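You operate a simulated robot arm through the tools that you are given. There is no shell and no other tool.

The job below is to be done with a simulated robot arm. You get a single attempt, and the scene is never put back.

TASK
Set the LENGTH slider as the white card says and clamp it again.
Fine: turn the CARRIAGE knob off first and on again at the end. Where these are worked on the way, their far stop is far enough and under half their travel is too little: carriage knob.

Only the result counts: the job must be done as asked and must still hold three seconds after the hand-in. Knocking over, shifting, dropping, spilling or breaking anything else fails it.

THE ROBOT
A 7-joint arm with a two-finger gripper, fixed in place. Base frame: the origin is on the floor under the middle of its stand, x ahead of it, y to its left, z up. Units: mm, rad, N and s.
With the tool pointing down near the work surface it reaches from about 100 to 640 mm from the base axis. Its first joint turns from -2.897 to 2.897 rad. Payload 2.94 kg.
The tool frame sits at the grasp point between the pads (the TCP): z along the fingers, y along the line on which they close. The tips reach 30 mm beyond it. The gripper opens to 138 mm; its body begins 109 mm behind the TCP.
Orientation is that of the tool frame in the base frame, as [roll, pitch, yaw] about the fixed x, y, z axes, in that order (R = Rz(yaw) Ry(pitch) Rx(roll)). With the fingers straight down and closing along the base's y, the tool's x points along the base's -x, its y along +y and its z along -z.

THE INTERFACE
- The arm moves only by the tool send_rows. Its argument "rows" is one flat list of numbers, 7 for each row, row after row: the shift along the tool's x, y, z in cm, then the turn, a rotation vector about the tool's x, y, z in rad, then the opening in per cent of the stroke, from 0 (shut) to 100 (fully open). In form: [x, y, z, wx, wy, wz, claw, x, y, z, wx, wy, wz, claw, ...]. A call has 1 to 20 rows; each row shifts and turns the commanded pose from where the row before left it, along the tool's axes as they then stand. Each row takes 0.2 s and may step no farther than 50 mm and 0.15 rad from the row before; otherwise, or with a gripper value out of range, the whole call is refused. Where a pose cannot be reached the arm comes as near as it can. A force on the tool above 40 N (or 10 N above the force at the start of the call, whichever is more), or a blocked arm, ends the call early, and 0.2 s more pass. The fingers move at their own pace (about 72 mm/s each) and stop on an object; they squeeze with about 32 N. The grip force told is the motor's: it shows also when the fingers shut on nothing. Time passes only in rows, and 0.2 s behind the last, so rows that do not move let the fingers close. The reply holds the time, the measured pose of the TCP, the force on the tool along the base axes, the opening and the grip force, in the units named above and with some noise, with the torque about the TCP (base axes, N m) and any sound that the robot's microphone picked up.
- Cameras (640 x 400 px; columns grow to the right, rows downward): "scene" is fixed at [50.5, -649.5, 1406.6]; the picture's right is [0.82, -0.57, 0.00], its down [-0.32, -0.46, -0.83] and it looks along [0.47, 0.68, -0.56] (base axes); focal length 334 px, centre (320, 200). "wrist" rides on the gripper at [71, 19, -146] in the tool frame; the picture's right is [-0.26, 0.97, 0.00], its down [-0.85, -0.23, -0.48] and it looks along [-0.46, -0.12, 0.88] (tool axes); focal length 280 px, centre (320, 200). There is no depth. A picture from a camera that has moved, and an enlarged one, comes with that camera's place and axes in the base frame and with its lens.
- snapshot(camera): a new picture of that camera. No time passes.
- lift_body(by): slides the trunk up (or, below 0, down) by that many mm; the arm rides with it, the base frame stays. It gives what a move gives, with no picture.
- enlarge(camera, box): a new picture of the part [left, top, right, bottom] of that camera's present view, enlarged. No time passes.
- job_done(): hands the job in; it is judged then, once.

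Places have to be worked out from the pictures, the camera data and where the tool is seen. Open the gripper and draw the arm clear of the work before you hand the job in, unless the task says otherwise.

The tools are called after "Request:" as a command line: name --argument value ..., lists and objects as JSON in quotes. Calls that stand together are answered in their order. send_rows: Moves the arm, as the interface text tells. Its arguments: {"type":"object","properties":{"rows":{"type":"array","items":{"type":"number"}}},"required":["rows"]} The other tools are called the same way: lift_body (by) moves the trunk up or down; snapshot (camera) takes a picture; enlarge (camera, box) takes an enlarged picture of a part of a camera's view; job_done () hands the job in.

At the start:

```text
t: 0.0
position: [371.4, 285.0, 1044.8]
orientation: [-3.141, -0.001, -3.14]
ft_force: [-0.2, 0.0, 0.1]
wrist_torque: [0.02, 0.01, 0.0]
width: 138.1
gripper_force: 0.1
trunk travel left (down, up): [-350.0, 104.0]
```

scene: 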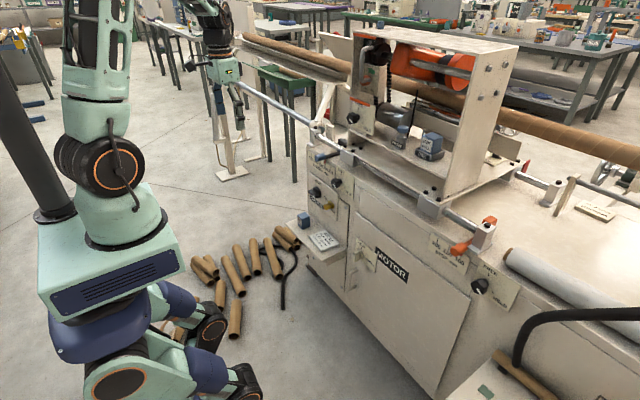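
wrist: 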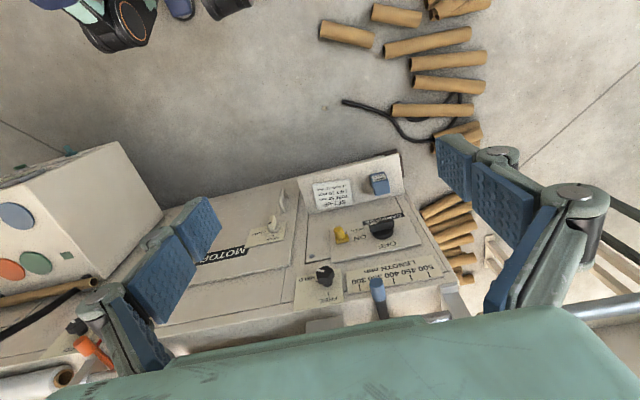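

I start by taking close looks at the machine and card from both cameras.

Request:
enlarge --camera "wrist" --box '[280, 160, 480, 330]'

Request:
enlarge --camera "scene" --box '[280, 120, 400, 260]'

Request:
enlarge --camera "wrist" --box '[300, 165, 400, 225]'

Request:
enlarge --camera "scene" --box '[280, 60, 540, 300]'

```text
2.35 times, centred on (380, 245) of wrist
camera zoom: at [300.4, 304.9, 1190.7], right [0.26, 0.97, 0.0], down [0.85, -0.23, 0.48], along [0.46, -0.12, -0.88], focal length 660 px, centre (179, 94)
```

zoom: 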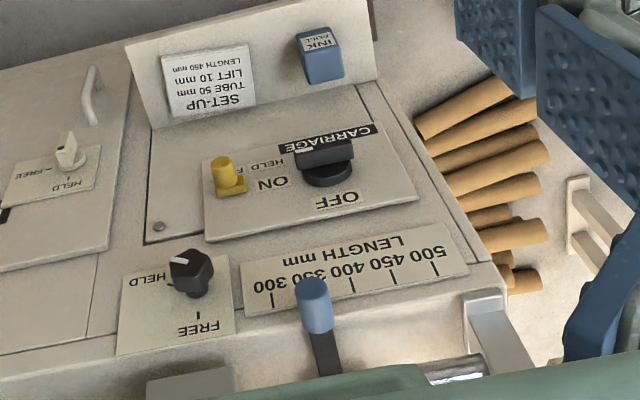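

```text
2.86 times, centred on (340, 190) of scene
camera zoom: at [50.5, -649.5, 1406.6], right [0.82, -0.57, 0.0], down [-0.32, -0.46, -0.83], along [0.47, 0.68, -0.56], focal length 955 px, centre (263, 229)
```

zoom: 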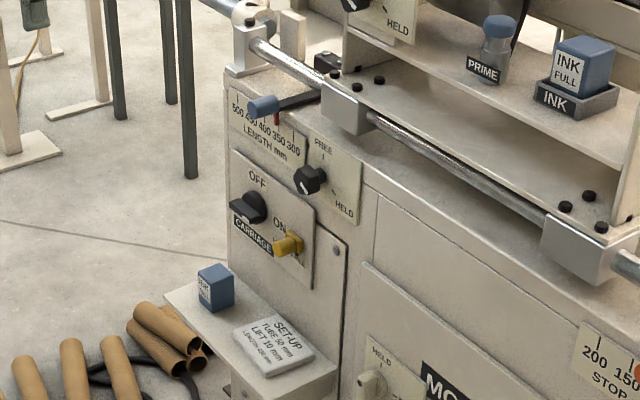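

```text
6.40 times, centred on (350, 195) of wrist
camera zoom: at [300.4, 304.9, 1190.7], right [0.26, 0.97, 0.0], down [0.85, -0.23, 0.48], along [0.46, -0.12, -0.88], focal length 1794 px, centre (128, 232)
```

zoom: 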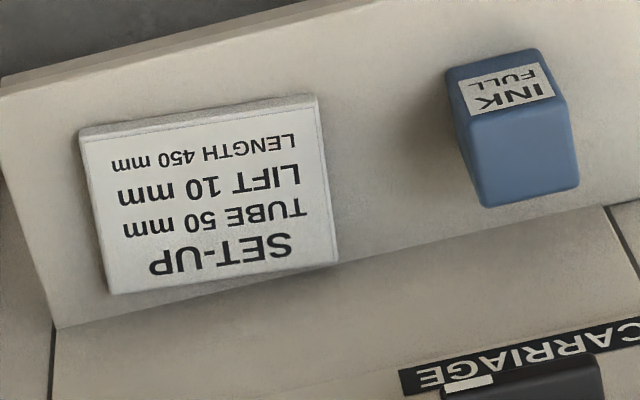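

```text
1.67 times, centred on (410, 180) of scene
camera zoom: at [50.5, -649.5, 1406.6], right [0.82, -0.57, 0.0], down [-0.32, -0.46, -0.83], along [0.47, 0.68, -0.56], focal length 557 px, centre (170, 233)
```

zoom: 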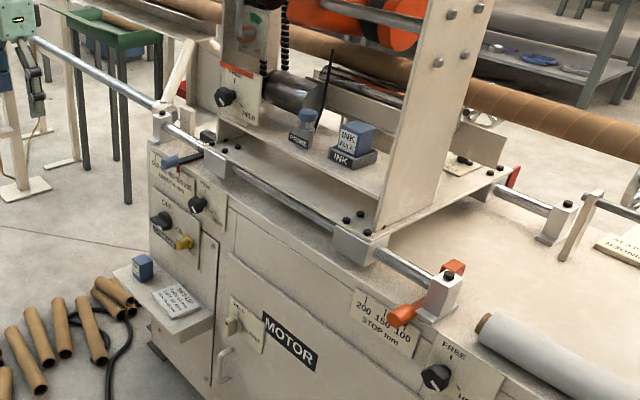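

The card says LENGTH 450 mm. I look closer at the knobs, the yellow catch and the slider scale.

Request:
enlarge --camera "wrist" --box '[330, 200, 420, 256]'

Request:
enlarge --camera "wrist" --box '[290, 250, 460, 330]'

Request:
enlarge --camera "scene" --box '[300, 140, 365, 185]'

Request:
enlarge --camera "scene" --box '[300, 165, 365, 220]'

```text
7.11 times, centred on (375, 228) of wrist
camera zoom: at [300.4, 304.9, 1190.7], right [0.26, 0.97, 0.0], down [0.85, -0.23, 0.48], along [0.46, -0.12, -0.88], focal length 1994 px, centre (-71, 1)
```

zoom: 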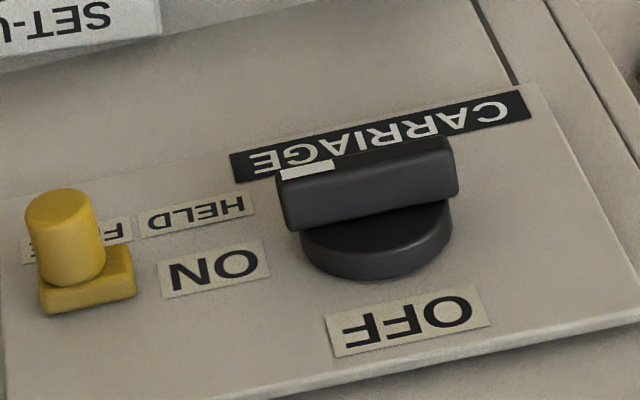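

```text
3.76 times, centred on (375, 290) of wrist
camera zoom: at [300.4, 304.9, 1190.7], right [0.26, 0.97, 0.0], down [0.85, -0.23, 0.48], along [0.46, -0.12, -0.88], focal length 1056 px, centre (113, -139)
```

zoom: 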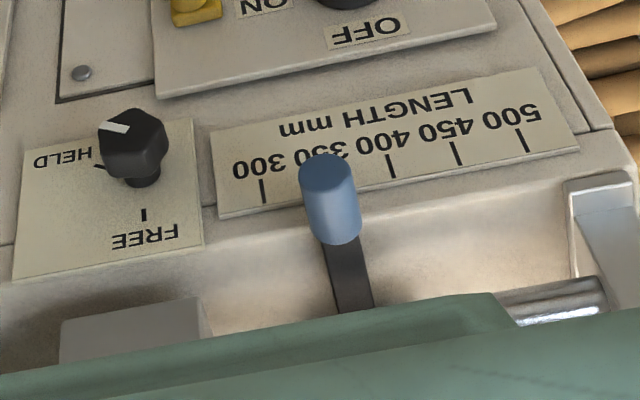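

```text
8.89 times, centred on (332, 162) of scene
camera zoom: at [50.5, -649.5, 1406.6], right [0.82, -0.57, 0.0], down [-0.32, -0.46, -0.83], along [0.47, 0.68, -0.56], focal length 2970 px, centre (209, 533)
```

zoom: 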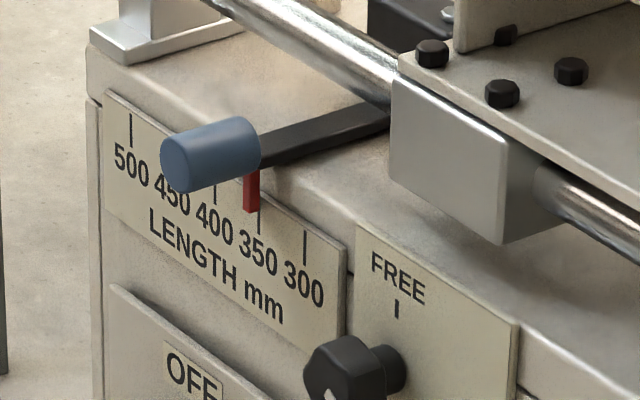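

```text
7.27 times, centred on (332, 192) of scene
camera zoom: at [50.5, -649.5, 1406.6], right [0.82, -0.57, 0.0], down [-0.32, -0.46, -0.83], along [0.47, 0.68, -0.56], focal length 2430 px, centre (229, 254)
```

zoom: 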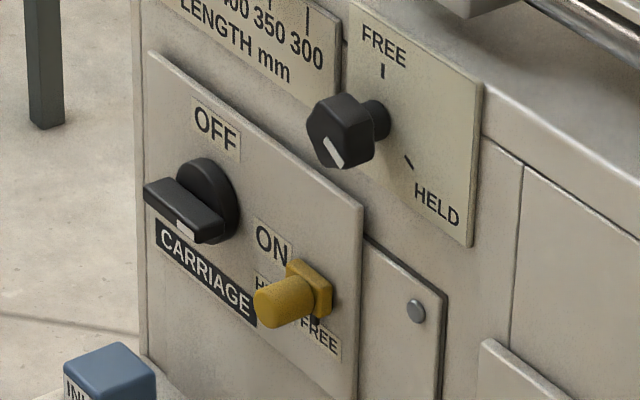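

The face looks vertical and faces the robot, with its plane near x≈716. The carriage knob is near (716, 350, 640) and points to ON, the yellow catch sits at FREE, the LENGTH clamp is at HELD, and the slider pointer is around 352. I lower the trunk so the arm is level with the panel.

Request:
lift_body --by -340

```text
t: 3.3
position: [371.8, 285.1, 704.3]
orientation: [3.141, 0.0, 3.141]
ft_force: [-0.2, 0.7, -0.6]
wrist_torque: [-0.04, -0.02, -0.02]
width: 138.2
gripper_force: 0.0
trunk travel left (down, up): [-10.0, 444.0]
```

The trunk is down. Now I pitch the tool forward to point at the panel (+x), stopping well short of the machine.

Request:
send_rows --rows '[-1.5, 0.4, 0, 0, -0.1428, 0, 60, -1.485, 0.4, 0.213, 0, -0.1428, 0, 60, -1.439, 0.4, 0.423, 0, -0.1428, 0, 60, -1.365, 0.4, 0.623, 0, -0.1428, 0, 60, -1.262, 0.4, 0.811, 0, -0.1428, 0, 60, -1.133, 0.4, 0.982, 0, -0.1428, 0, 60, -0.982, 0.4, 1.134, 0, -0.1428, 0, 60, -0.811, 0.4, 1.262, 0, -0.1428, 0, 60, -0.623, 0.4, 1.364, 0, -0.1428, 0, 60, -0.423, 0.4, 1.439, 0, -0.1428, 0, 60, -0.213, 0.4, 1.485, 0, -0.1428, 0, 60, 0, 0, 0, 0, 0, 0, 60]'

```text
t: 5.9
position: [536.0, 329.2, 705.1]
orientation: [0.52, 1.567, 0.521]
ft_force: [-0.5, 0.1, -0.5]
wrist_torque: [-0.03, 0.02, 0.03]
width: 83.1
gripper_force: 0.0
trunk travel left (down, up): [-10.0, 444.0]
```

The tool is now horizontal at x≈536. I take new pictures to locate the knobs.

Request:
snapshot --camera "wrist"

Request:
snapshot --camera "scene"

```text
taken
camera wrist: at [390.9, 348.7, 634.1], right [0.0, 0.96, 0.26], down [-0.48, -0.23, 0.85], along [0.88, -0.12, 0.46], focal length 280 px, centre (320, 200)
```

wrist: 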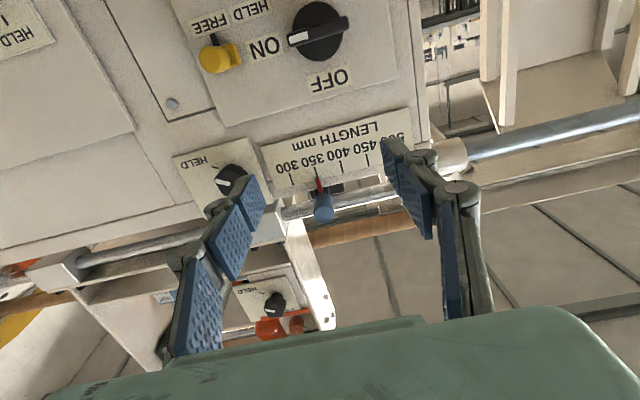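

```text
taken
```

scene: 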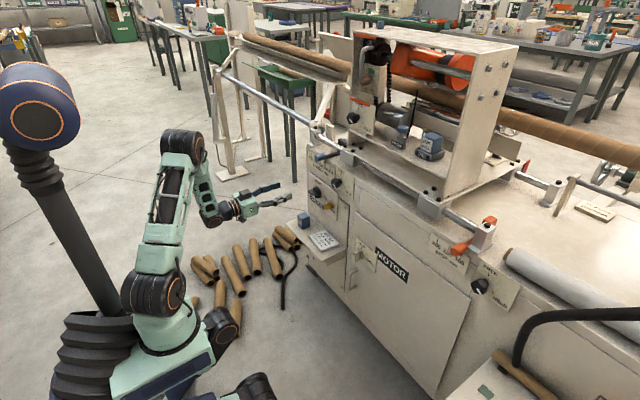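

The face of the panel is seen well (picture upside-down). I enlarge the parts to measure.

Request:
enlarge --camera "wrist" --box '[160, 0, 440, 175]'

Request:
enlarge --camera "wrist" --box '[250, 100, 430, 225]'

Request:
enlarge --camera "wrist" --box '[160, 130, 290, 220]'

```text
2.29 times, centred on (300, 88) of wrist
camera zoom: at [390.9, 348.7, 634.1], right [0.0, 0.96, 0.26], down [-0.48, -0.23, 0.85], along [0.88, -0.12, 0.46], focal length 641 px, centre (366, 457)
```

zoom: 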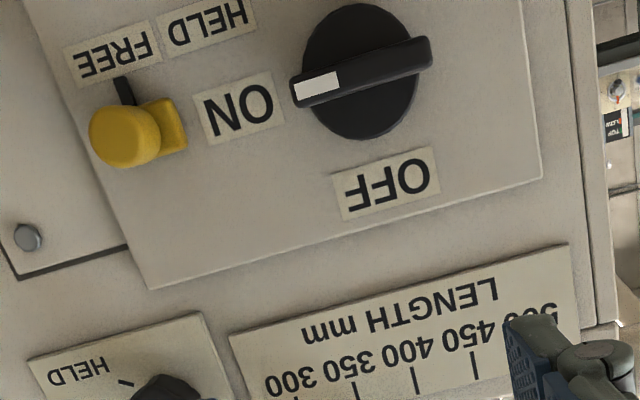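

```text
3.20 times, centred on (340, 162) of wrist
camera zoom: at [390.9, 348.7, 634.1], right [0.0, 0.96, 0.26], down [-0.48, -0.23, 0.85], along [0.88, -0.12, 0.46], focal length 897 px, centre (256, 320)
```

zoom: 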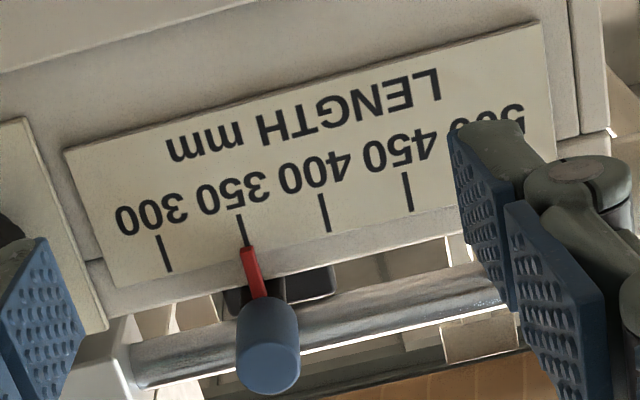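

```text
4.44 times, centred on (225, 175) of wrist
camera zoom: at [390.9, 348.7, 634.1], right [0.0, 0.96, 0.26], down [-0.48, -0.23, 0.85], along [0.88, -0.12, 0.46], focal length 1246 px, centre (742, 311)
```

zoom: 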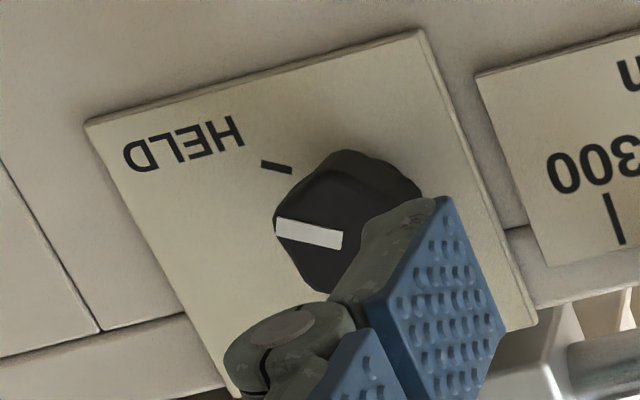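

Triangulating both views: the panel faces −x at x≈730–736, and the scale runs along y at about 0.69 mm per unit, with tick 350 at y≈306.5 and tick 450 at y≈375.5. The carriage knob is at (y 350, z 619.5) with its bar horizontal, the clamp knob at (205, 744) and the slider handle tip at (691, 306.5, 813). I move in front of the carriage knob and roll the tool +90° so the fingers close vertically on the bar.

Request:
send_rows --rows '[2.85, 0.7, 1.467, 0, 0, 0, 60, 2.85, 0.7, 1.467, 0, 0, 0, 60, 2.85, 0.7, 1.467, 0, 0, 0, 50, 0, 0, 0, 0, 0, 0.15, 50, 0, 0, 0, 0, 0, 0.15, 50, 0, 0, 0, 0, 0, 0.15, 50, 0, 0, 0, 0, 0, 0.15, 50, 0, 0, 0, 0, 0, 0.15, 50, 0, 0, 0, 0, 0, 0.15, 50, 0, 0, 0, 0, 0, 0.15, 50, 0, 0, 0, 0, 0, 0.15, 50, 0, 0, 0, 0, 0, 0.15, 50, 0, 0, 0, 0, 0, 0.15, 50, 0, 0, 0, 0, 0, 0.0708, 50, 0, 0, 0, 0, 0, 0, 50]'

```text
t: 9.1
position: [592.5, 412.6, 827.5]
orientation: [1.684, 0.156, 1.567]
ft_force: [-0.4, 0.6, -0.5]
wrist_torque: [-0.01, -0.01, -0.01]
width: 68.9
gripper_force: 0.0
out of reach, approached as far as the arm can: row 8, 9, 10, 11, 12, 13, 14
trunk travel left (down, up): [-10.0, 444.0]
```

The +90° roll ran into a joint limit: the arm drifted to (592, 413, 827), which is clear of the machine. I roll the other way, which has plenty of joint range, starting with a few rows to see how the commanded pose behaves.

Request:
send_rows --rows '[0, 0, 0, 0, 0, -0.15, 50, 0, 0, 0, 0, 0, -0.15, 50, 0, 0, 0, 0, 0, -0.15, 50]'

```text
t: 9.9
position: [593.5, 412.2, 827.0]
orientation: [1.707, 0.603, 1.629]
ft_force: [-0.1, 1.0, -0.4]
wrist_torque: [-0.02, -0.01, -0.04]
width: 69.1
gripper_force: 0.1
trunk travel left (down, up): [-10.0, 444.0]
```

The commanded pose is reset to where the arm actually went. I level the tool axis back to +x and roll to −90° (fingers vertical, opposite sense).

Request:
send_rows --rows '[0, 0, 0, -0.103, -0.048, 0, 50, 0, 0, 0, 0, 0, -0.15, 50, 0, 0, 0, 0, 0, -0.15, 50, 0, 0, 0, 0, 0, -0.15, 50, 0, 0, 0, 0, 0, -0.15, 50, 0, 0, 0, 0, 0, -0.15, 50, 0, 0, 0, 0, 0, -0.15, 50, 0, 0, 0, 0, 0, -0.15, 50]'

```text
t: 11.7
position: [592.9, 412.7, 827.6]
orientation: [-1.557, 1.486, -1.559]
ft_force: [0.6, 0.0, -0.1]
wrist_torque: [-0.02, 0.0, -0.01]
width: 69.1
gripper_force: 0.0
trunk travel left (down, up): [-10.0, 444.0]
```

Roll works fine in this direction. I go down to the height of the carriage knob and finish the roll to −90°.

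Request:
send_rows --rows '[4.25, -0.896, -0.26, 0, 0, 0, 50, 4.25, -0.896, -0.26, 0, 0, 0, 50, 4.25, -0.896, -0.26, 0, 0, 0, 50, 4.25, -0.896, -0.26, 0, 0, 0, 50, 4.25, -0.896, -0.26, 0, 0, 0, 50, 0, 0, 0, 0, 0, -0.15, 50, 0, 0, 0, 0, 0, -0.15, 50, 0, 0, 0, 0, 0, -0.15, 50, 0, 0, 0, 0, 0, -0.15, 50, 0, 0, 0, 0, 0, -0.15, 50, 0, 0, 0, 0, 0, -0.15, 50, 0, 0, 0, 0, 0, -0.15, 50, 0, 0, 0, 0, 0, -0.15, 50, 0, 0, 0, 0, 0, -0.15, 50, 0, 0, 0, 0, 0, -0.138, 50, 0, 0, 0, 0, 0, 0, 50]'

```text
t: 15.1
position: [581.0, 349.7, 619.4]
orientation: [-1.569, -0.003, -1.573]
ft_force: [-0.1, -0.2, 0.2]
wrist_torque: [0.02, -0.01, 0.01]
width: 68.7
gripper_force: 0.1
trunk travel left (down, up): [-10.0, 444.0]
```

Pose reached exactly: tool in front of the knob, rolled −90°. I check the view.

Request:
snapshot --camera "wrist"

Request:
snapshot --camera "scene"

```text
taken
camera wrist: at [434.3, 279.2, 601.2], right [0.0, 0.26, -0.97], down [-0.48, 0.85, 0.23], along [0.88, 0.46, 0.12], focal length 280 px, centre (320, 200)
```

wrist: 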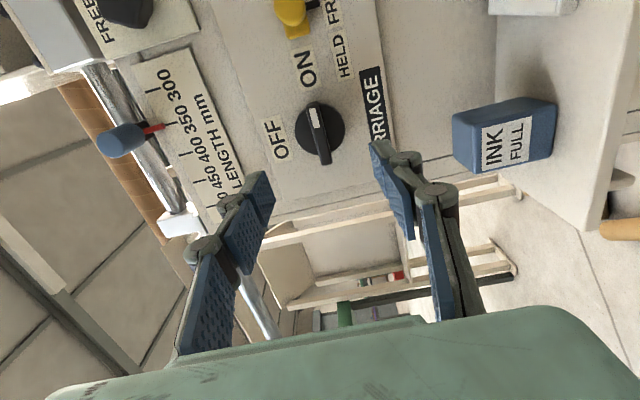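

```text
taken
```

scene: 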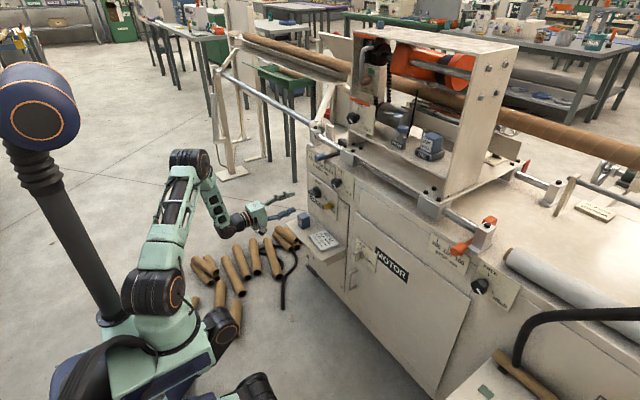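

I enlarge on the knob to refine its centre.

Request:
enlarge --camera "wrist" --box '[260, 80, 400, 170]'

```text
4.44 times, centred on (330, 125) of wrist
camera zoom: at [434.3, 279.2, 601.2], right [0.0, 0.26, -0.97], down [-0.48, 0.85, 0.23], along [0.88, 0.46, 0.12], focal length 1246 px, centre (276, 533)
```

zoom: 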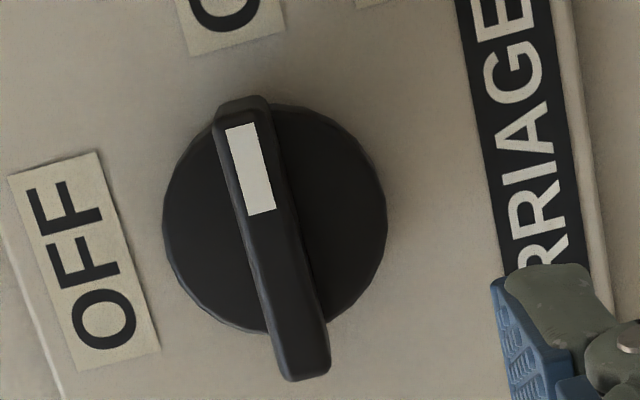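

Knob centre refined to y≈348.5, z≈620.3; bar ~11 mm thick, front at x≈699, disc front ≈715. I advance with fingers straddling the bar, to tips at x≈711.

Request:
send_rows --rows '[0.12, -0.09, 3.0, 0, 0, 0, 42, 0, 0, 3.0, 0, 0, 0, 42, 0, 0, 2.0, 0, 0, 0, 42, 0, 0, 1.0, 0, 0, 0, 42, 0, 0, 1.0, 0, 0, 0, 42]'

Request:
snapshot --camera "wrist"

```text
t: 16.3
position: [679.4, 346.6, 621.0]
orientation: [-1.569, -0.004, -1.573]
ft_force: [0.4, 0.4, 0.0]
wrist_torque: [-0.04, -0.02, -0.01]
width: 57.7
gripper_force: 0.0
trunk travel left (down, up): [-10.0, 444.0]
```

```text
taken
camera wrist: at [534.0, 277.5, 602.1], right [0.0, 0.26, -0.97], down [-0.47, 0.85, 0.23], along [0.88, 0.46, 0.12], focal length 280 px, centre (320, 200)
```

wrist: 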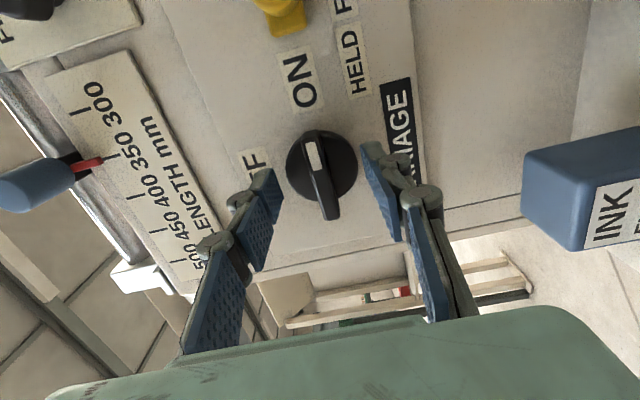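

Request:
enlarge --camera "wrist" --box '[230, 110, 430, 240]'

```text
3.08 times, centred on (330, 175) of wrist
camera zoom: at [534.0, 277.5, 602.1], right [0.0, 0.26, -0.97], down [-0.47, 0.85, 0.23], along [0.88, 0.46, 0.12], focal length 863 px, centre (289, 277)
```

zoom: 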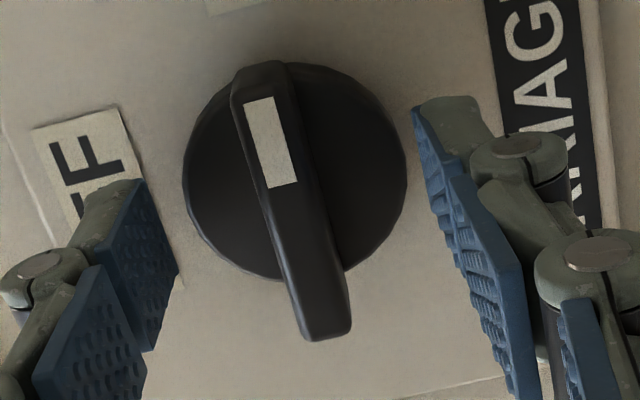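

The fingertips straddle the bar centrally (knob centre ≈ y 346.7, z 619.6). I move 4 mm deeper and close gently on the bar.

Request:
send_rows --rows '[0, 0.1, 0.4, 0, 0, 0, 42, 0, 0, 0, 0, 0, 0, 20, 0, 0, 0, 0, 0, 0, 10, 0, 0, 0, 0, 0, 0, 0, 0, 0, 0, 0, 0, 0, 0, 0, 0, 0, 0, 0, 0, 0]'

```text
t: 17.7
position: [684.1, 347.8, 619.4]
orientation: [-1.571, 0.0, -1.573]
ft_force: [4.0, 1.3, 1.8]
wrist_torque: [-0.02, -0.05, 0.0]
width: 11.9
gripper_force: 38.4
trunk travel left (down, up): [-10.0, 444.0]
```

The bar is gripped (11.9 mm). I turn it counter-clockwise (−z) partway and check the torque.

Request:
send_rows --rows '[0, 0, 0, 0, 0, -0.1, 0, 0, 0, 0, 0, 0, -0.1, 0, 0, 0, 0, 0, 0, -0.1, 0, 0, 0, 0, 0, 0, -0.1, 0, 0, 0, 0, 0, 0, -0.1, 0, 0, 0, 0, 0, 0, -0.1, 0]'

Request:
snapshot --camera "wrist"

```text
t: 19.1
position: [683.8, 348.2, 620.7]
orientation: [-1.569, -0.6, -1.573]
ft_force: [-4.6, -1.1, 8.6]
wrist_torque: [0.01, -0.17, 0.03]
width: 11.5
gripper_force: 38.7
trunk travel left (down, up): [-10.0, 444.0]
```

```text
taken
camera wrist: at [537.4, 279.5, 645.7], right [0.0, -0.33, -0.94], down [-0.47, 0.83, -0.29], along [0.88, 0.45, -0.15], focal length 280 px, centre (320, 200)
```

wrist: 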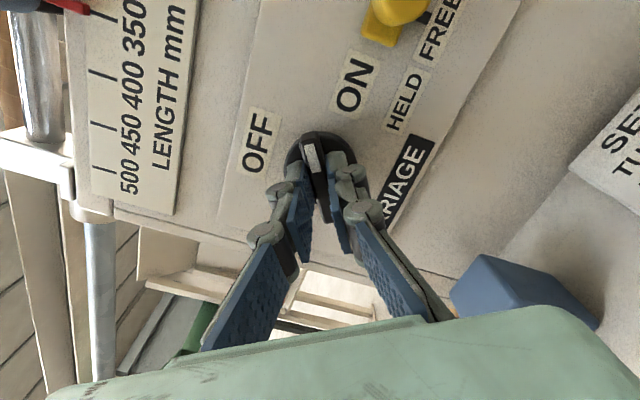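

The knob is turning with the gripper and forces are low. I continue to about 90° in total.

Request:
send_rows --rows '[0, 0, 0, 0, 0, -0.1, 0, 0, 0, 0, 0, 0, -0.1, 0, 0, 0, 0, 0, 0, -0.1, 0, 0, 0, 0, 0, 0, -0.1, 0, 0, 0, 0, 0, 0, -0.1, 0, 0, 0, 0, 0, 0, -0.1, 0, 0, 0, 0, 0, 0, -0.1, 0, 0, 0, 0, 0, 0, -0.1, 0, 0, 0, 0, 0, 0, -0.1, 0, 0, 0, 0, 0, 0, -0.07, 0]'

Request:
snapshot --camera "wrist"

```text
t: 21.3
position: [684.1, 349.7, 622.2]
orientation: [0.114, -1.566, 3.029]
ft_force: [-5.2, 11.9, 17.0]
wrist_torque: [0.02, 0.1, 0.28]
width: 11.8
gripper_force: 38.7
trunk travel left (down, up): [-10.0, 444.0]
```

```text
taken
camera wrist: at [537.3, 331.0, 692.9], right [0.0, -0.97, -0.26], down [-0.47, 0.23, -0.85], along [0.88, 0.13, -0.45], focal length 280 px, centre (320, 200)
```

wrist: 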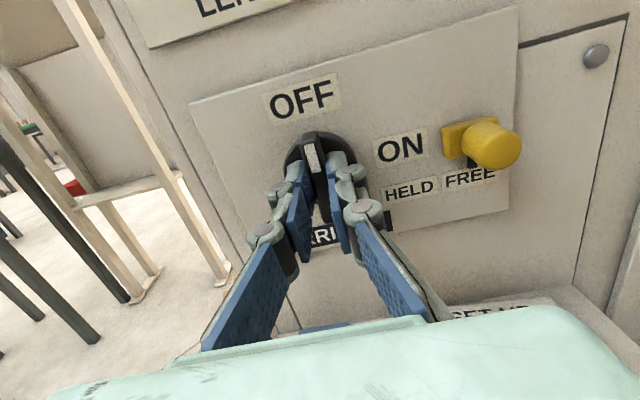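

The mark now points to OFF. I push a little further to confirm it is at its stop.

Request:
send_rows --rows '[0, 0, 0, 0, 0, -0.05, 0, 0, 0, 0, 0, 0, -0.05, 0]'

Request:
enlarge --camera "wrist" --box '[250, 70, 530, 240]'

```text
t: 21.9
position: [683.0, 350.6, 621.4]
orientation: [1.525, -1.471, 1.615]
ft_force: [-7.3, 15.9, 12.8]
wrist_torque: [1.2, -0.73, 0.36]
width: 13.4
gripper_force: 39.7
trunk travel left (down, up): [-10.0, 444.0]
```

```text
2.29 times, centred on (390, 155) of wrist
camera zoom: at [537.1, 338.2, 694.1], right [0.0, -0.99, -0.17], down [-0.47, 0.14, -0.87], along [0.88, 0.08, -0.47], focal length 641 px, centre (160, 303)
```

zoom: 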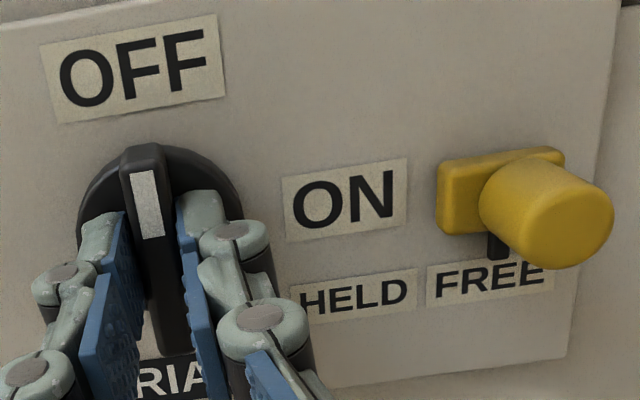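

Torque rose to 1.2 N m with the bar vertical, so it is at the OFF stop. I unload, open and back out.

Request:
send_rows --rows '[0, 0, 0, 0, 0, 0.1, 0, 0, 0, 0, 0, 0, 0, 42, 0, 0, 0, 0, 0, 0, 42, 0, 0, -2, 0, 0, 0, 42, 0, 0, -4, 0, 0, 0, 42, 0, 0, -4, 0, 0, 0, 42]'

Request:
snapshot --camera "wrist"

```text
t: 23.3
position: [583.8, 347.2, 621.3]
orientation: [-0.141, -1.569, -3.0]
ft_force: [0.1, 0.1, 0.3]
wrist_torque: [-0.01, -0.01, 0.04]
width: 58.1
gripper_force: 0.1
trunk travel left (down, up): [-10.0, 444.0]
```

```text
taken
camera wrist: at [437.8, 328.5, 693.1], right [0.0, -0.96, -0.26], down [-0.47, 0.23, -0.85], along [0.88, 0.12, -0.46], focal length 280 px, centre (320, 200)
```

wrist: 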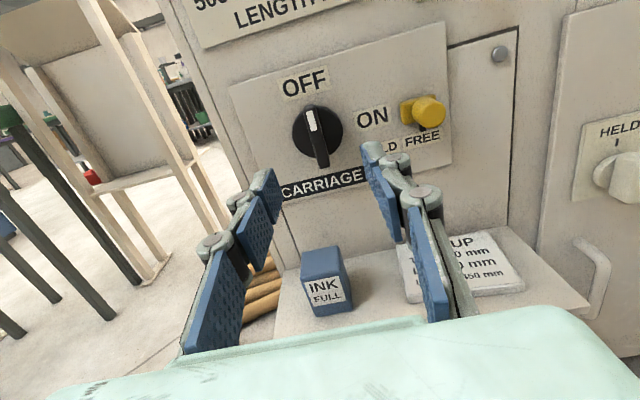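

CARRIAGE shows OFF. Now I go over in front of the LENGTH clamp knob (y≈205, z≈744), staying back from the face.

Request:
send_rows --rows '[2.46, 2.84, 0, 0, 0, 0, 50, 2.46, 2.84, 0, 0, 0, 0, 50, 2.46, 2.84, 0, 0, 0, 0, 50, 2.46, 2.84, 0, 0, 0, 0, 50, 2.46, 2.84, 0, 0, 0, 0, 50, 0, 0, 0, 0, 0, 0, 50]'

Request:
snapshot --camera "wrist"

```text
t: 24.7
position: [584.3, 205.9, 744.2]
orientation: [0.817, -1.569, 2.323]
ft_force: [0.0, 0.9, -0.2]
wrist_torque: [0.04, -0.04, -0.02]
width: 68.9
gripper_force: 0.1
trunk travel left (down, up): [-10.0, 444.0]
```

```text
taken
camera wrist: at [438.0, 186.7, 816.5], right [0.0, -0.97, -0.26], down [-0.48, 0.23, -0.85], along [0.88, 0.12, -0.46], focal length 280 px, centre (320, 200)
```

wrist: 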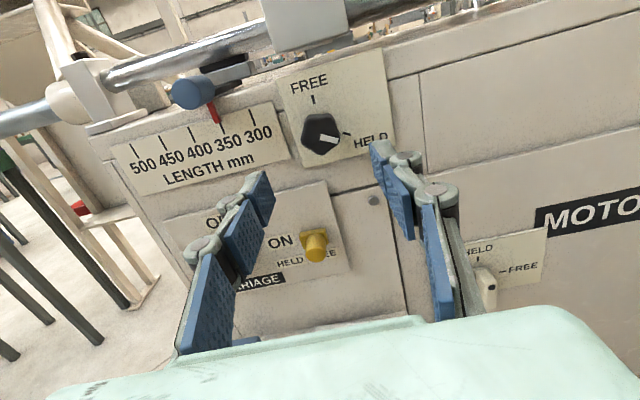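

Request:
enlarge --camera "wrist" --box '[260, 60, 420, 165]'

Request:
enlarge --camera "wrist" --box '[110, 50, 290, 170]'

```text
3.81 times, centred on (340, 112) of wrist
camera zoom: at [438.0, 186.7, 816.5], right [0.0, -0.97, -0.26], down [-0.48, 0.23, -0.85], along [0.88, 0.12, -0.46], focal length 1068 px, centre (244, 533)
```

zoom: 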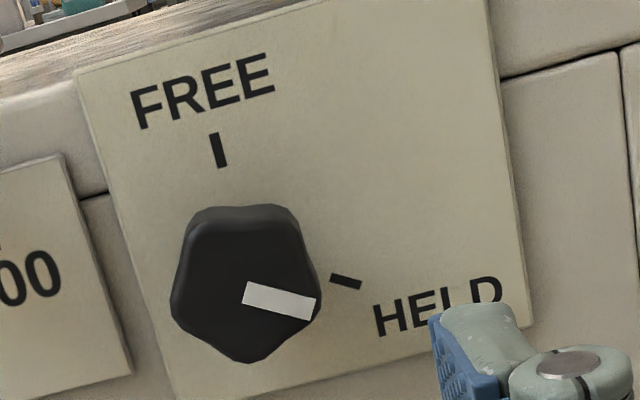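

```text
3.33 times, centred on (200, 110) of wrist
camera zoom: at [438.0, 186.7, 816.5], right [0.0, -0.97, -0.26], down [-0.48, 0.23, -0.85], along [0.88, 0.12, -0.46], focal length 935 px, centre (720, 500)
```

zoom: 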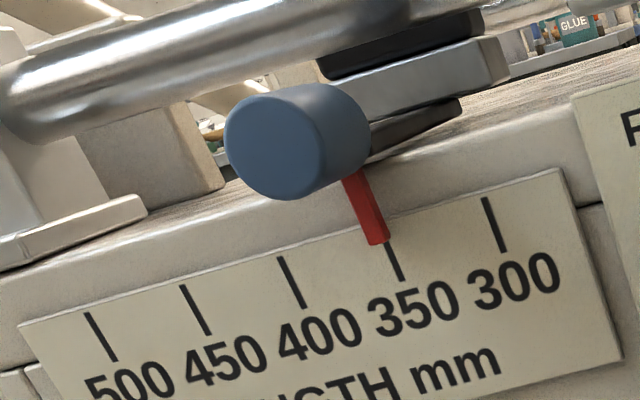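

The clamp mark points at HELD, about 28° below right, and FREE is straight up, so it is a 120° turn counter-clockwise. The five-lobed knob has its axis at about y 205.5, z 745 with its front at x≈712. I roll the tool to −44° so a flat and a lobe are gripped and there is range for the turn.

Request:
send_rows --rows '[0, 0, 0, 0, 0, 0.15, 50, 0, 0, 0, 0, 0, 0.15, 50, 0, 0, 0, 0, 0, 0.15, 50, 0, 0, 0, 0, 0, 0.15, 50, 0, 0, 0, 0, 0, 0.15, 50, 0, 0, 0, 0, 0, 0.15, 50, 0, 0, 0, 0, 0, 0.15, 50, 0, 0, 0, 0, 0, 0.15, 50, 0, 0, 0, 0, 0, 0.15, 50, 0, 0, 0, 0, 0, 0.15, 50, 0, 0, 0, 0, 0, 0.15, 50, 0, 0, 0, 0, 0, 0.15, 50, 0, 0, 0, 0, 0, 0.15, 50, 0, 0, 0, 0, 0, 0.15, 50, 0, 0, 0, 0, 0, 0.15, 50, 0, 0, 0, 0, 0, 0.124, 50, 0, 0, 0, 0, 0, 0, 50]'

Request:
snapshot --camera "wrist"

```text
t: 28.3
position: [583.9, 207.5, 742.4]
orientation: [-1.571, 0.803, -1.571]
ft_force: [-0.4, -0.1, 0.2]
wrist_torque: [0.02, 0.05, -0.02]
width: 69.0
gripper_force: 0.1
trunk travel left (down, up): [-10.0, 444.0]
```

```text
taken
camera wrist: at [437.7, 171.7, 678.9], right [0.0, 0.88, -0.48], down [-0.48, 0.42, 0.77], along [0.88, 0.23, 0.42], focal length 280 px, centre (320, 200)
```

wrist: 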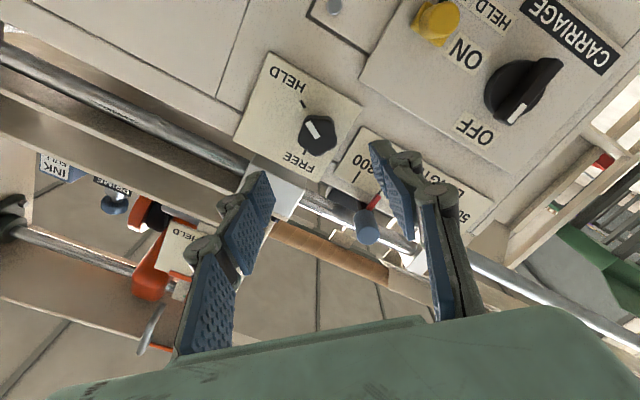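

Request:
enlarge --camera "wrist" --box '[230, 50, 420, 180]'

```text
3.08 times, centred on (325, 115) of wrist
camera zoom: at [437.7, 171.7, 678.9], right [0.0, 0.88, -0.48], down [-0.48, 0.42, 0.77], along [0.88, 0.23, 0.42], focal length 863 px, centre (305, 462)
```

zoom: 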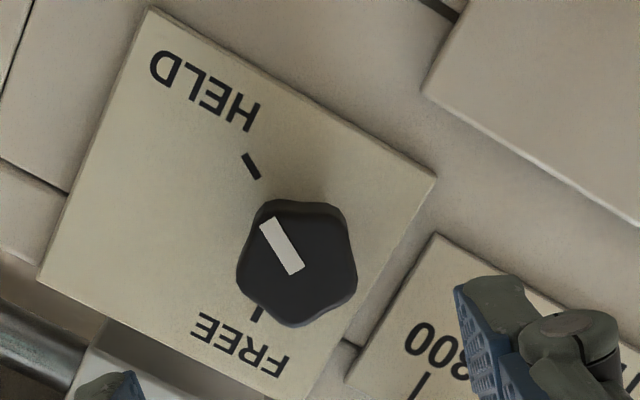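

Knob axis from this view ≈ (206, 745.3), front x≈707. I correct the small offset and advance so the tips reach x≈722.

Request:
send_rows --rows '[-0.1, -0.31, 3, 0, 0, 0, 50, 0, 0, 3, 0, 0, 0, 50, 0, 0, 2.4, 0, 0, 0, 50, 0, 0, 1.2, 0, 0, 0, 50, 0, 0, 1.2, 0, 0, 0, 50, 0, 0, 0, 0, 0, 0, 50]'

Request:
enlarge --camera "wrist" --box '[200, 80, 440, 240]'

```text
t: 29.7
position: [693.0, 204.6, 743.0]
orientation: [-1.568, 0.801, -1.572]
ft_force: [0.3, -0.1, 1.1]
wrist_torque: [0.0, -0.03, 0.0]
width: 68.9
gripper_force: 0.0
trunk travel left (down, up): [-10.0, 444.0]
```

```text
2.50 times, centred on (320, 160) of wrist
camera zoom: at [546.9, 169.3, 681.6], right [0.0, 0.88, -0.48], down [-0.48, 0.43, 0.77], along [0.88, 0.23, 0.42], focal length 701 px, centre (320, 300)
```

zoom: 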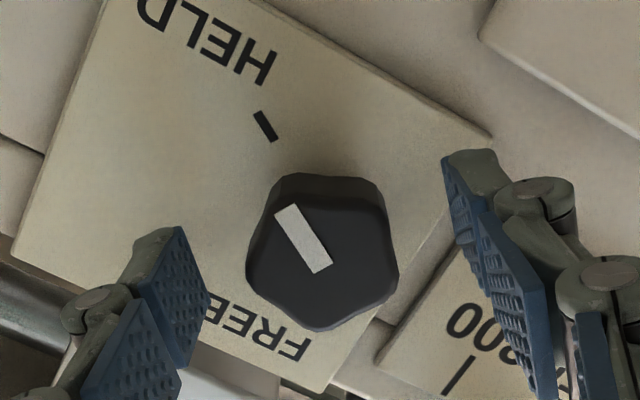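

Knob axis reads (205.5, 745.4); I nudge by about 2 mm and close on the knob.

Request:
send_rows --rows '[-0.2, -0.08, 0, 0, 0, 0, 50, 0, 0, 0, 0, 0, 0, 35, 0, 0, 0, 0, 0, 0, 20, 0, 0, 0, 0, 0, 0, 10, 0, 0, 0, 0, 0, 0, 0, 0, 0, 0, 0, 0, 0, 0]'

Request:
enlarge --camera "wrist" --box '[200, 80, 440, 240]'

```text
t: 31.1
position: [692.9, 206.6, 747.6]
orientation: [-1.572, 0.803, -1.571]
ft_force: [5.8, 6.5, -4.1]
wrist_torque: [0.01, 0.12, 0.11]
width: 33.7
gripper_force: 45.0
trunk travel left (down, up): [-10.0, 444.0]
```

```text
2.50 times, centred on (320, 160) of wrist
camera zoom: at [546.8, 170.9, 682.7], right [0.0, 0.88, -0.48], down [-0.48, 0.43, 0.77], along [0.88, 0.23, 0.42], focal length 701 px, centre (320, 300)
```

zoom: 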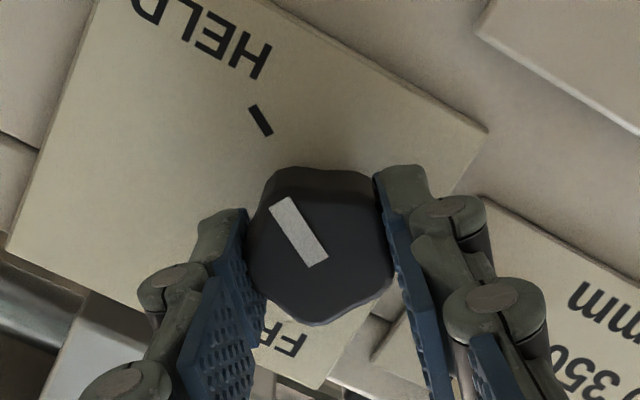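

Gripped at 33.7 mm. I turn it counter-clockwise toward FREE, first 1.0 rad.

Request:
send_rows --rows '[0, 0, 0, 0, 0, -0.1, 0, 0, 0, 0, 0, 0, -0.1, 0, 0, 0, 0, 0, 0, -0.1, 0, 0, 0, 0, 0, 0, -0.1, 0, 0, 0, 0, 0, 0, -0.1, 0, 0, 0, 0, 0, 0, -0.1, 0, 0, 0, 0, 0, 0, -0.1, 0, 0, 0, 0, 0, 0, -0.1, 0, 0, 0, 0, 0, 0, -0.1, 0, 0, 0, 0, 0, 0, -0.1, 0]'

Request:
snapshot --camera "wrist"

```text
t: 33.3
position: [693.4, 206.2, 745.3]
orientation: [-1.575, -0.199, -1.571]
ft_force: [10.1, 9.9, -14.1]
wrist_torque: [0.03, 0.35, -0.3]
width: 33.8
gripper_force: 44.8
trunk travel left (down, up): [-10.0, 444.0]
```

```text
taken
camera wrist: at [546.8, 133.7, 741.6], right [0.0, 0.06, -1.0], down [-0.48, 0.88, 0.06], along [0.88, 0.47, 0.03], focal length 280 px, centre (320, 200)
```

wrist: 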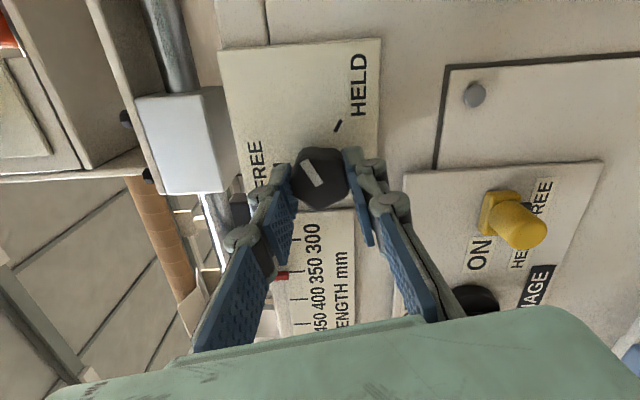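

It turns cleanly. I continue the remaining 1.1 rad to FREE.

Request:
send_rows --rows '[0, 0, 0, 0, 0, -0.1, 0, 0, 0, 0, 0, 0, -0.1, 0, 0, 0, 0, 0, 0, -0.1, 0, 0, 0, 0, 0, 0, -0.1, 0, 0, 0, 0, 0, 0, -0.1, 0, 0, 0, 0, 0, 0, -0.1, 0, 0, 0, 0, 0, 0, -0.1, 0, 0, 0, 0, 0, 0, -0.1, 0, 0, 0, 0, 0, 0, -0.1, 0, 0, 0, 0, 0, 0, -0.1, 0, 0, 0, 0, 0, 0, -0.094, 0]'

Request:
snapshot --camera "wrist"

```text
t: 35.7
position: [692.6, 205.1, 744.3]
orientation: [-1.595, -1.293, -1.55]
ft_force: [13.4, 2.5, -19.8]
wrist_torque: [1.4, 0.25, 0.42]
width: 33.4
gripper_force: 45.2
trunk travel left (down, up): [-10.0, 444.0]
```

```text
taken
camera wrist: at [547.3, 168.0, 808.5], right [0.0, -0.86, -0.52], down [-0.48, 0.46, -0.75], along [0.88, 0.25, -0.41], focal length 280 px, centre (320, 200)
```

wrist: 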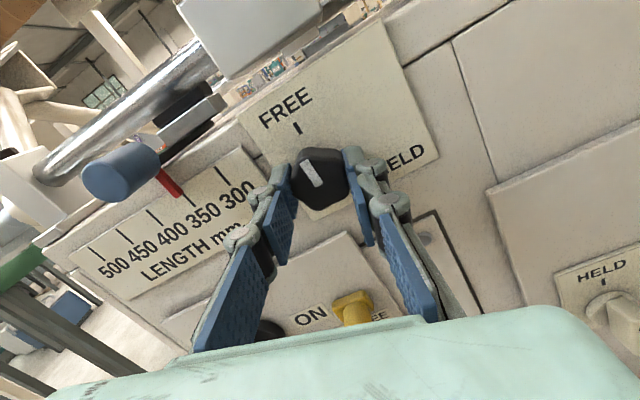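

The knob reached its FREE stop (torque 1.4 N m) with the mark at FREE. I unload, open, back out and look.

Request:
send_rows --rows '[0, 0, 0, 0, 0, 0.06, 0, 0, 0, 0, 0, 0, 0, 40, 0, 0, 0, 0, 0, 0, 50, 0, 0, 0, 0, 0, 0, 50, 0, 0, -2, 0, 0, 0, 50, 0, 0, -4, 0, 0, 0, 50, 0, 0, -4, 0, 0, 0, 50, 0, 0, 0, 0, 0, 0, 50]'

Request:
snapshot --camera "wrist"

```text
t: 37.5
position: [593.2, 207.2, 746.2]
orientation: [-1.567, -1.235, -1.575]
ft_force: [-0.5, 0.0, -0.1]
wrist_torque: [0.01, -0.01, 0.01]
width: 68.8
gripper_force: 0.2
trunk travel left (down, up): [-10.0, 444.0]
```

```text
taken
camera wrist: at [446.1, 165.7, 807.7], right [0.0, -0.82, -0.57], down [-0.47, 0.5, -0.72], along [0.88, 0.27, -0.39], focal length 280 px, centre (320, 200)
```

wrist: 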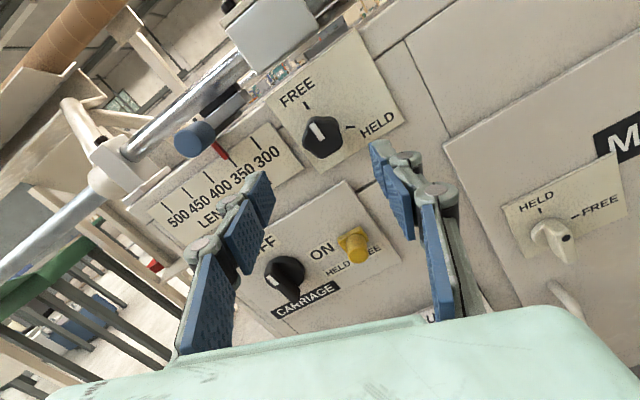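

Clamp is at FREE. I square the roll to −180° (fingers left/right) and go in front of the slider handle (y≈306, z≈813).

Request:
send_rows --rows '[0, 0, 0, 0, 0, -0.112, 50, 0, 0, 0, 0, 0, -0.112, 50, 0, 0, 0, 0, 0, -0.112, 50, 2.227, -3.293, 0, 0, 0, 0, 45, 2.227, -3.293, 0, 0, 0, 0, 45, 2.227, -3.293, 0, 0, 0, 0, 45, 0, 0, 0, 0, 0, 0, 45]'

Request:
snapshot --camera "wrist"

```text
t: 39.1
position: [593.0, 303.4, 813.7]
orientation: [-1.183, -1.571, -1.957]
ft_force: [-0.4, -0.5, 0.1]
wrist_torque: [-0.02, -0.01, 0.0]
width: 62.1
gripper_force: 0.1
trunk travel left (down, up): [-10.0, 444.0]
```

```text
taken
camera wrist: at [446.6, 284.4, 884.5], right [0.0, -0.96, -0.26], down [-0.47, 0.23, -0.85], along [0.88, 0.12, -0.46], focal length 280 px, centre (320, 200)
```

wrist: 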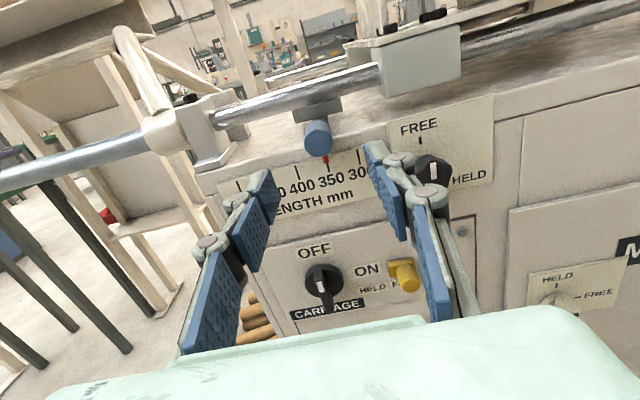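

Request:
enlarge --camera "wrist" --box '[230, 80, 400, 220]'

```text
2.86 times, centred on (315, 150) of wrist
camera zoom: at [446.6, 284.4, 884.5], right [0.0, -0.96, -0.26], down [-0.47, 0.23, -0.85], along [0.88, 0.12, -0.46], focal length 801 px, centre (334, 343)
```

zoom: 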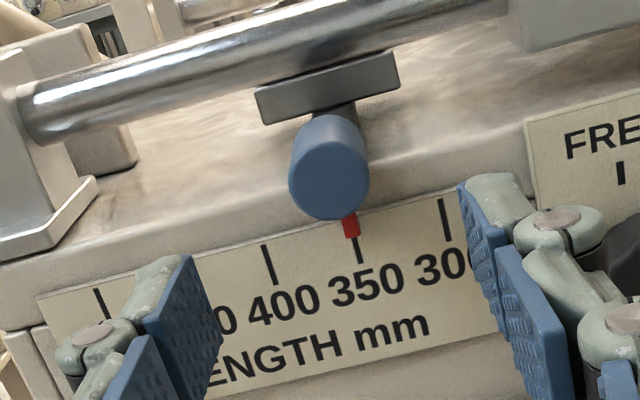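

Handle front is at (691, 305.5, 812), about 24 mm in diameter. I advance with the fingers on both sides to TCP x≈686.

Request:
send_rows --rows '[-0.17, -0.2, 3, 0, 0, 0, 45, 0, 0, 3, 0, 0, 0, 45, 0, 0, 2, 0, 0, 0, 45, 0, 0, 1.3, 0, 0, 0, 45, 0, 0, 0, 0, 0, 0, 45]'

Request:
snapshot --camera "wrist"

```text
t: 40.3
position: [685.3, 304.7, 812.3]
orientation: [-1.195, -1.568, -1.948]
ft_force: [-0.4, 0.4, 0.6]
wrist_torque: [0.0, 0.01, 0.0]
width: 62.2
gripper_force: 0.0
trunk travel left (down, up): [-10.0, 444.0]
```

```text
taken
camera wrist: at [539.2, 285.9, 883.6], right [0.0, -0.96, -0.26], down [-0.47, 0.23, -0.85], along [0.88, 0.12, -0.46], focal length 280 px, centre (320, 200)
```

wrist: 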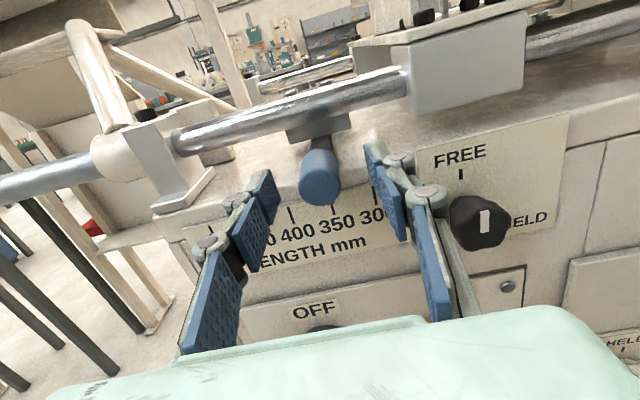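

The handle is between the fingers. I close on it.

Request:
send_rows --rows '[0, 0, 0, 0, 0, 0, 30, 0, 0, 0, 0, 0, 0, 15, 0, 0, 0, 0, 0, 0, 5, 0, 0, 0, 0, 0, 0, 0, 0, 0, 0, 0, 0, 0, 0]'

Request:
enlarge --camera "scene" --box '[290, 135, 370, 190]'

Request:
enlarge --camera "wrist" --box '[180, 100, 400, 270]'

```text
t: 41.5
position: [685.2, 306.0, 811.4]
orientation: [-1.152, -1.57, -1.992]
ft_force: [1.4, -0.3, 0.2]
wrist_torque: [0.01, -0.01, 0.03]
width: 25.2
gripper_force: 45.2
trunk travel left (down, up): [-10.0, 444.0]
```

```text
7.27 times, centred on (330, 162) of scene
camera zoom: at [50.5, -649.5, 1406.6], right [0.82, -0.57, 0.0], down [-0.32, -0.46, -0.83], along [0.47, 0.68, -0.56], focal length 2430 px, centre (247, 473)
```

zoom: 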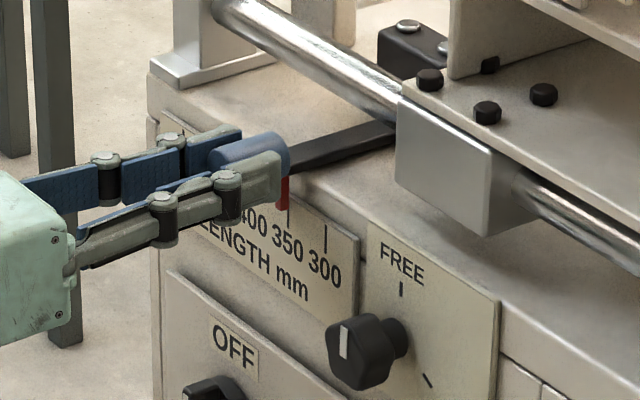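

```text
2.35 times, centred on (290, 185) of wrist
camera zoom: at [539.0, 286.0, 883.7], right [0.0, -0.96, -0.26], down [-0.47, 0.23, -0.85], along [0.88, 0.12, -0.46], focal length 660 px, centre (391, 235)
```

zoom: 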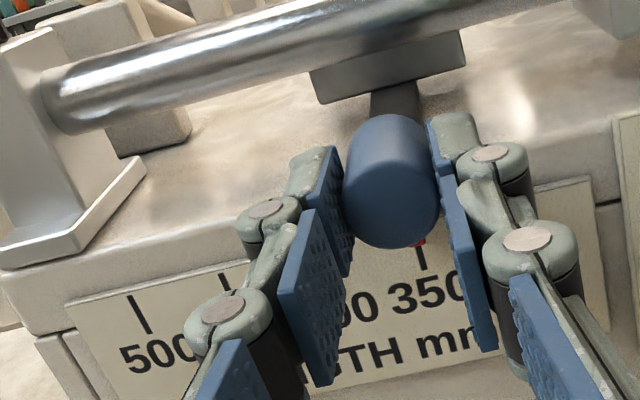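

Gripped (25 mm). I slide it toward +y, 60 mm first, then check the reading.

Request:
send_rows --rows '[0, -0.75, 0, 0, 0, 0, 0, 0, -1.25, 0, 0, 0, 0, 0, 0, -1.25, 0, 0, 0, 0, 0, 0, -1.25, 0, 0, 0, 0, 0, 0, -1.0, 0, 0, 0, 0, 0, 0, -0.5, 0, 0, 0, 0, 0, 0, 0, 0, 0, 0, 0, 0]'

Request:
enlarge --camera "scene" --box '[290, 135, 370, 190]'

Request:
enlarge --camera "wrist" --box '[240, 100, 460, 250]'

```text
t: 43.1
position: [684.8, 367.5, 811.7]
orientation: [-1.709, -1.568, -1.433]
ft_force: [6.0, -1.2, -1.3]
wrist_torque: [-0.02, -0.01, -0.05]
width: 25.1
gripper_force: 45.2
trunk travel left (down, up): [-10.0, 444.0]
```

```text
7.27 times, centred on (330, 162) of scene
camera zoom: at [50.5, -649.5, 1406.6], right [0.82, -0.57, 0.0], down [-0.32, -0.46, -0.83], along [0.47, 0.68, -0.56], focal length 2430 px, centre (247, 473)
```

zoom: 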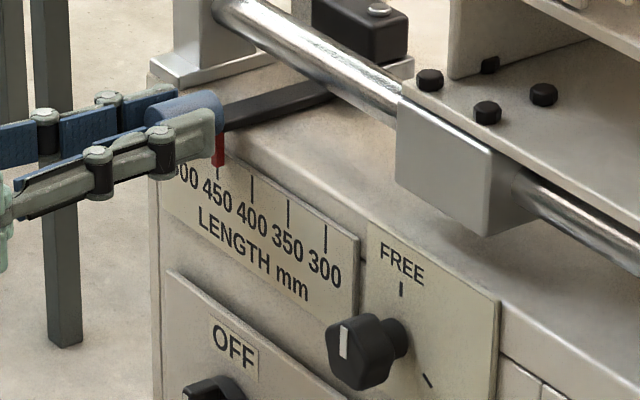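

```text
2.67 times, centred on (350, 175) of wrist
camera zoom: at [539.0, 348.4, 883.9], right [0.0, -0.96, -0.26], down [-0.48, 0.23, -0.85], along [0.88, 0.12, -0.46], focal length 748 px, centre (240, 267)
```

zoom: 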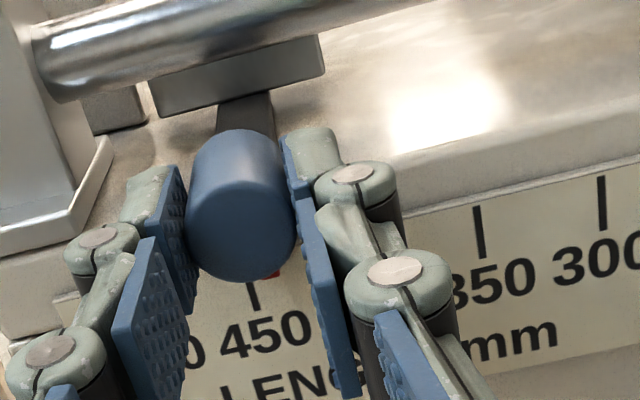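

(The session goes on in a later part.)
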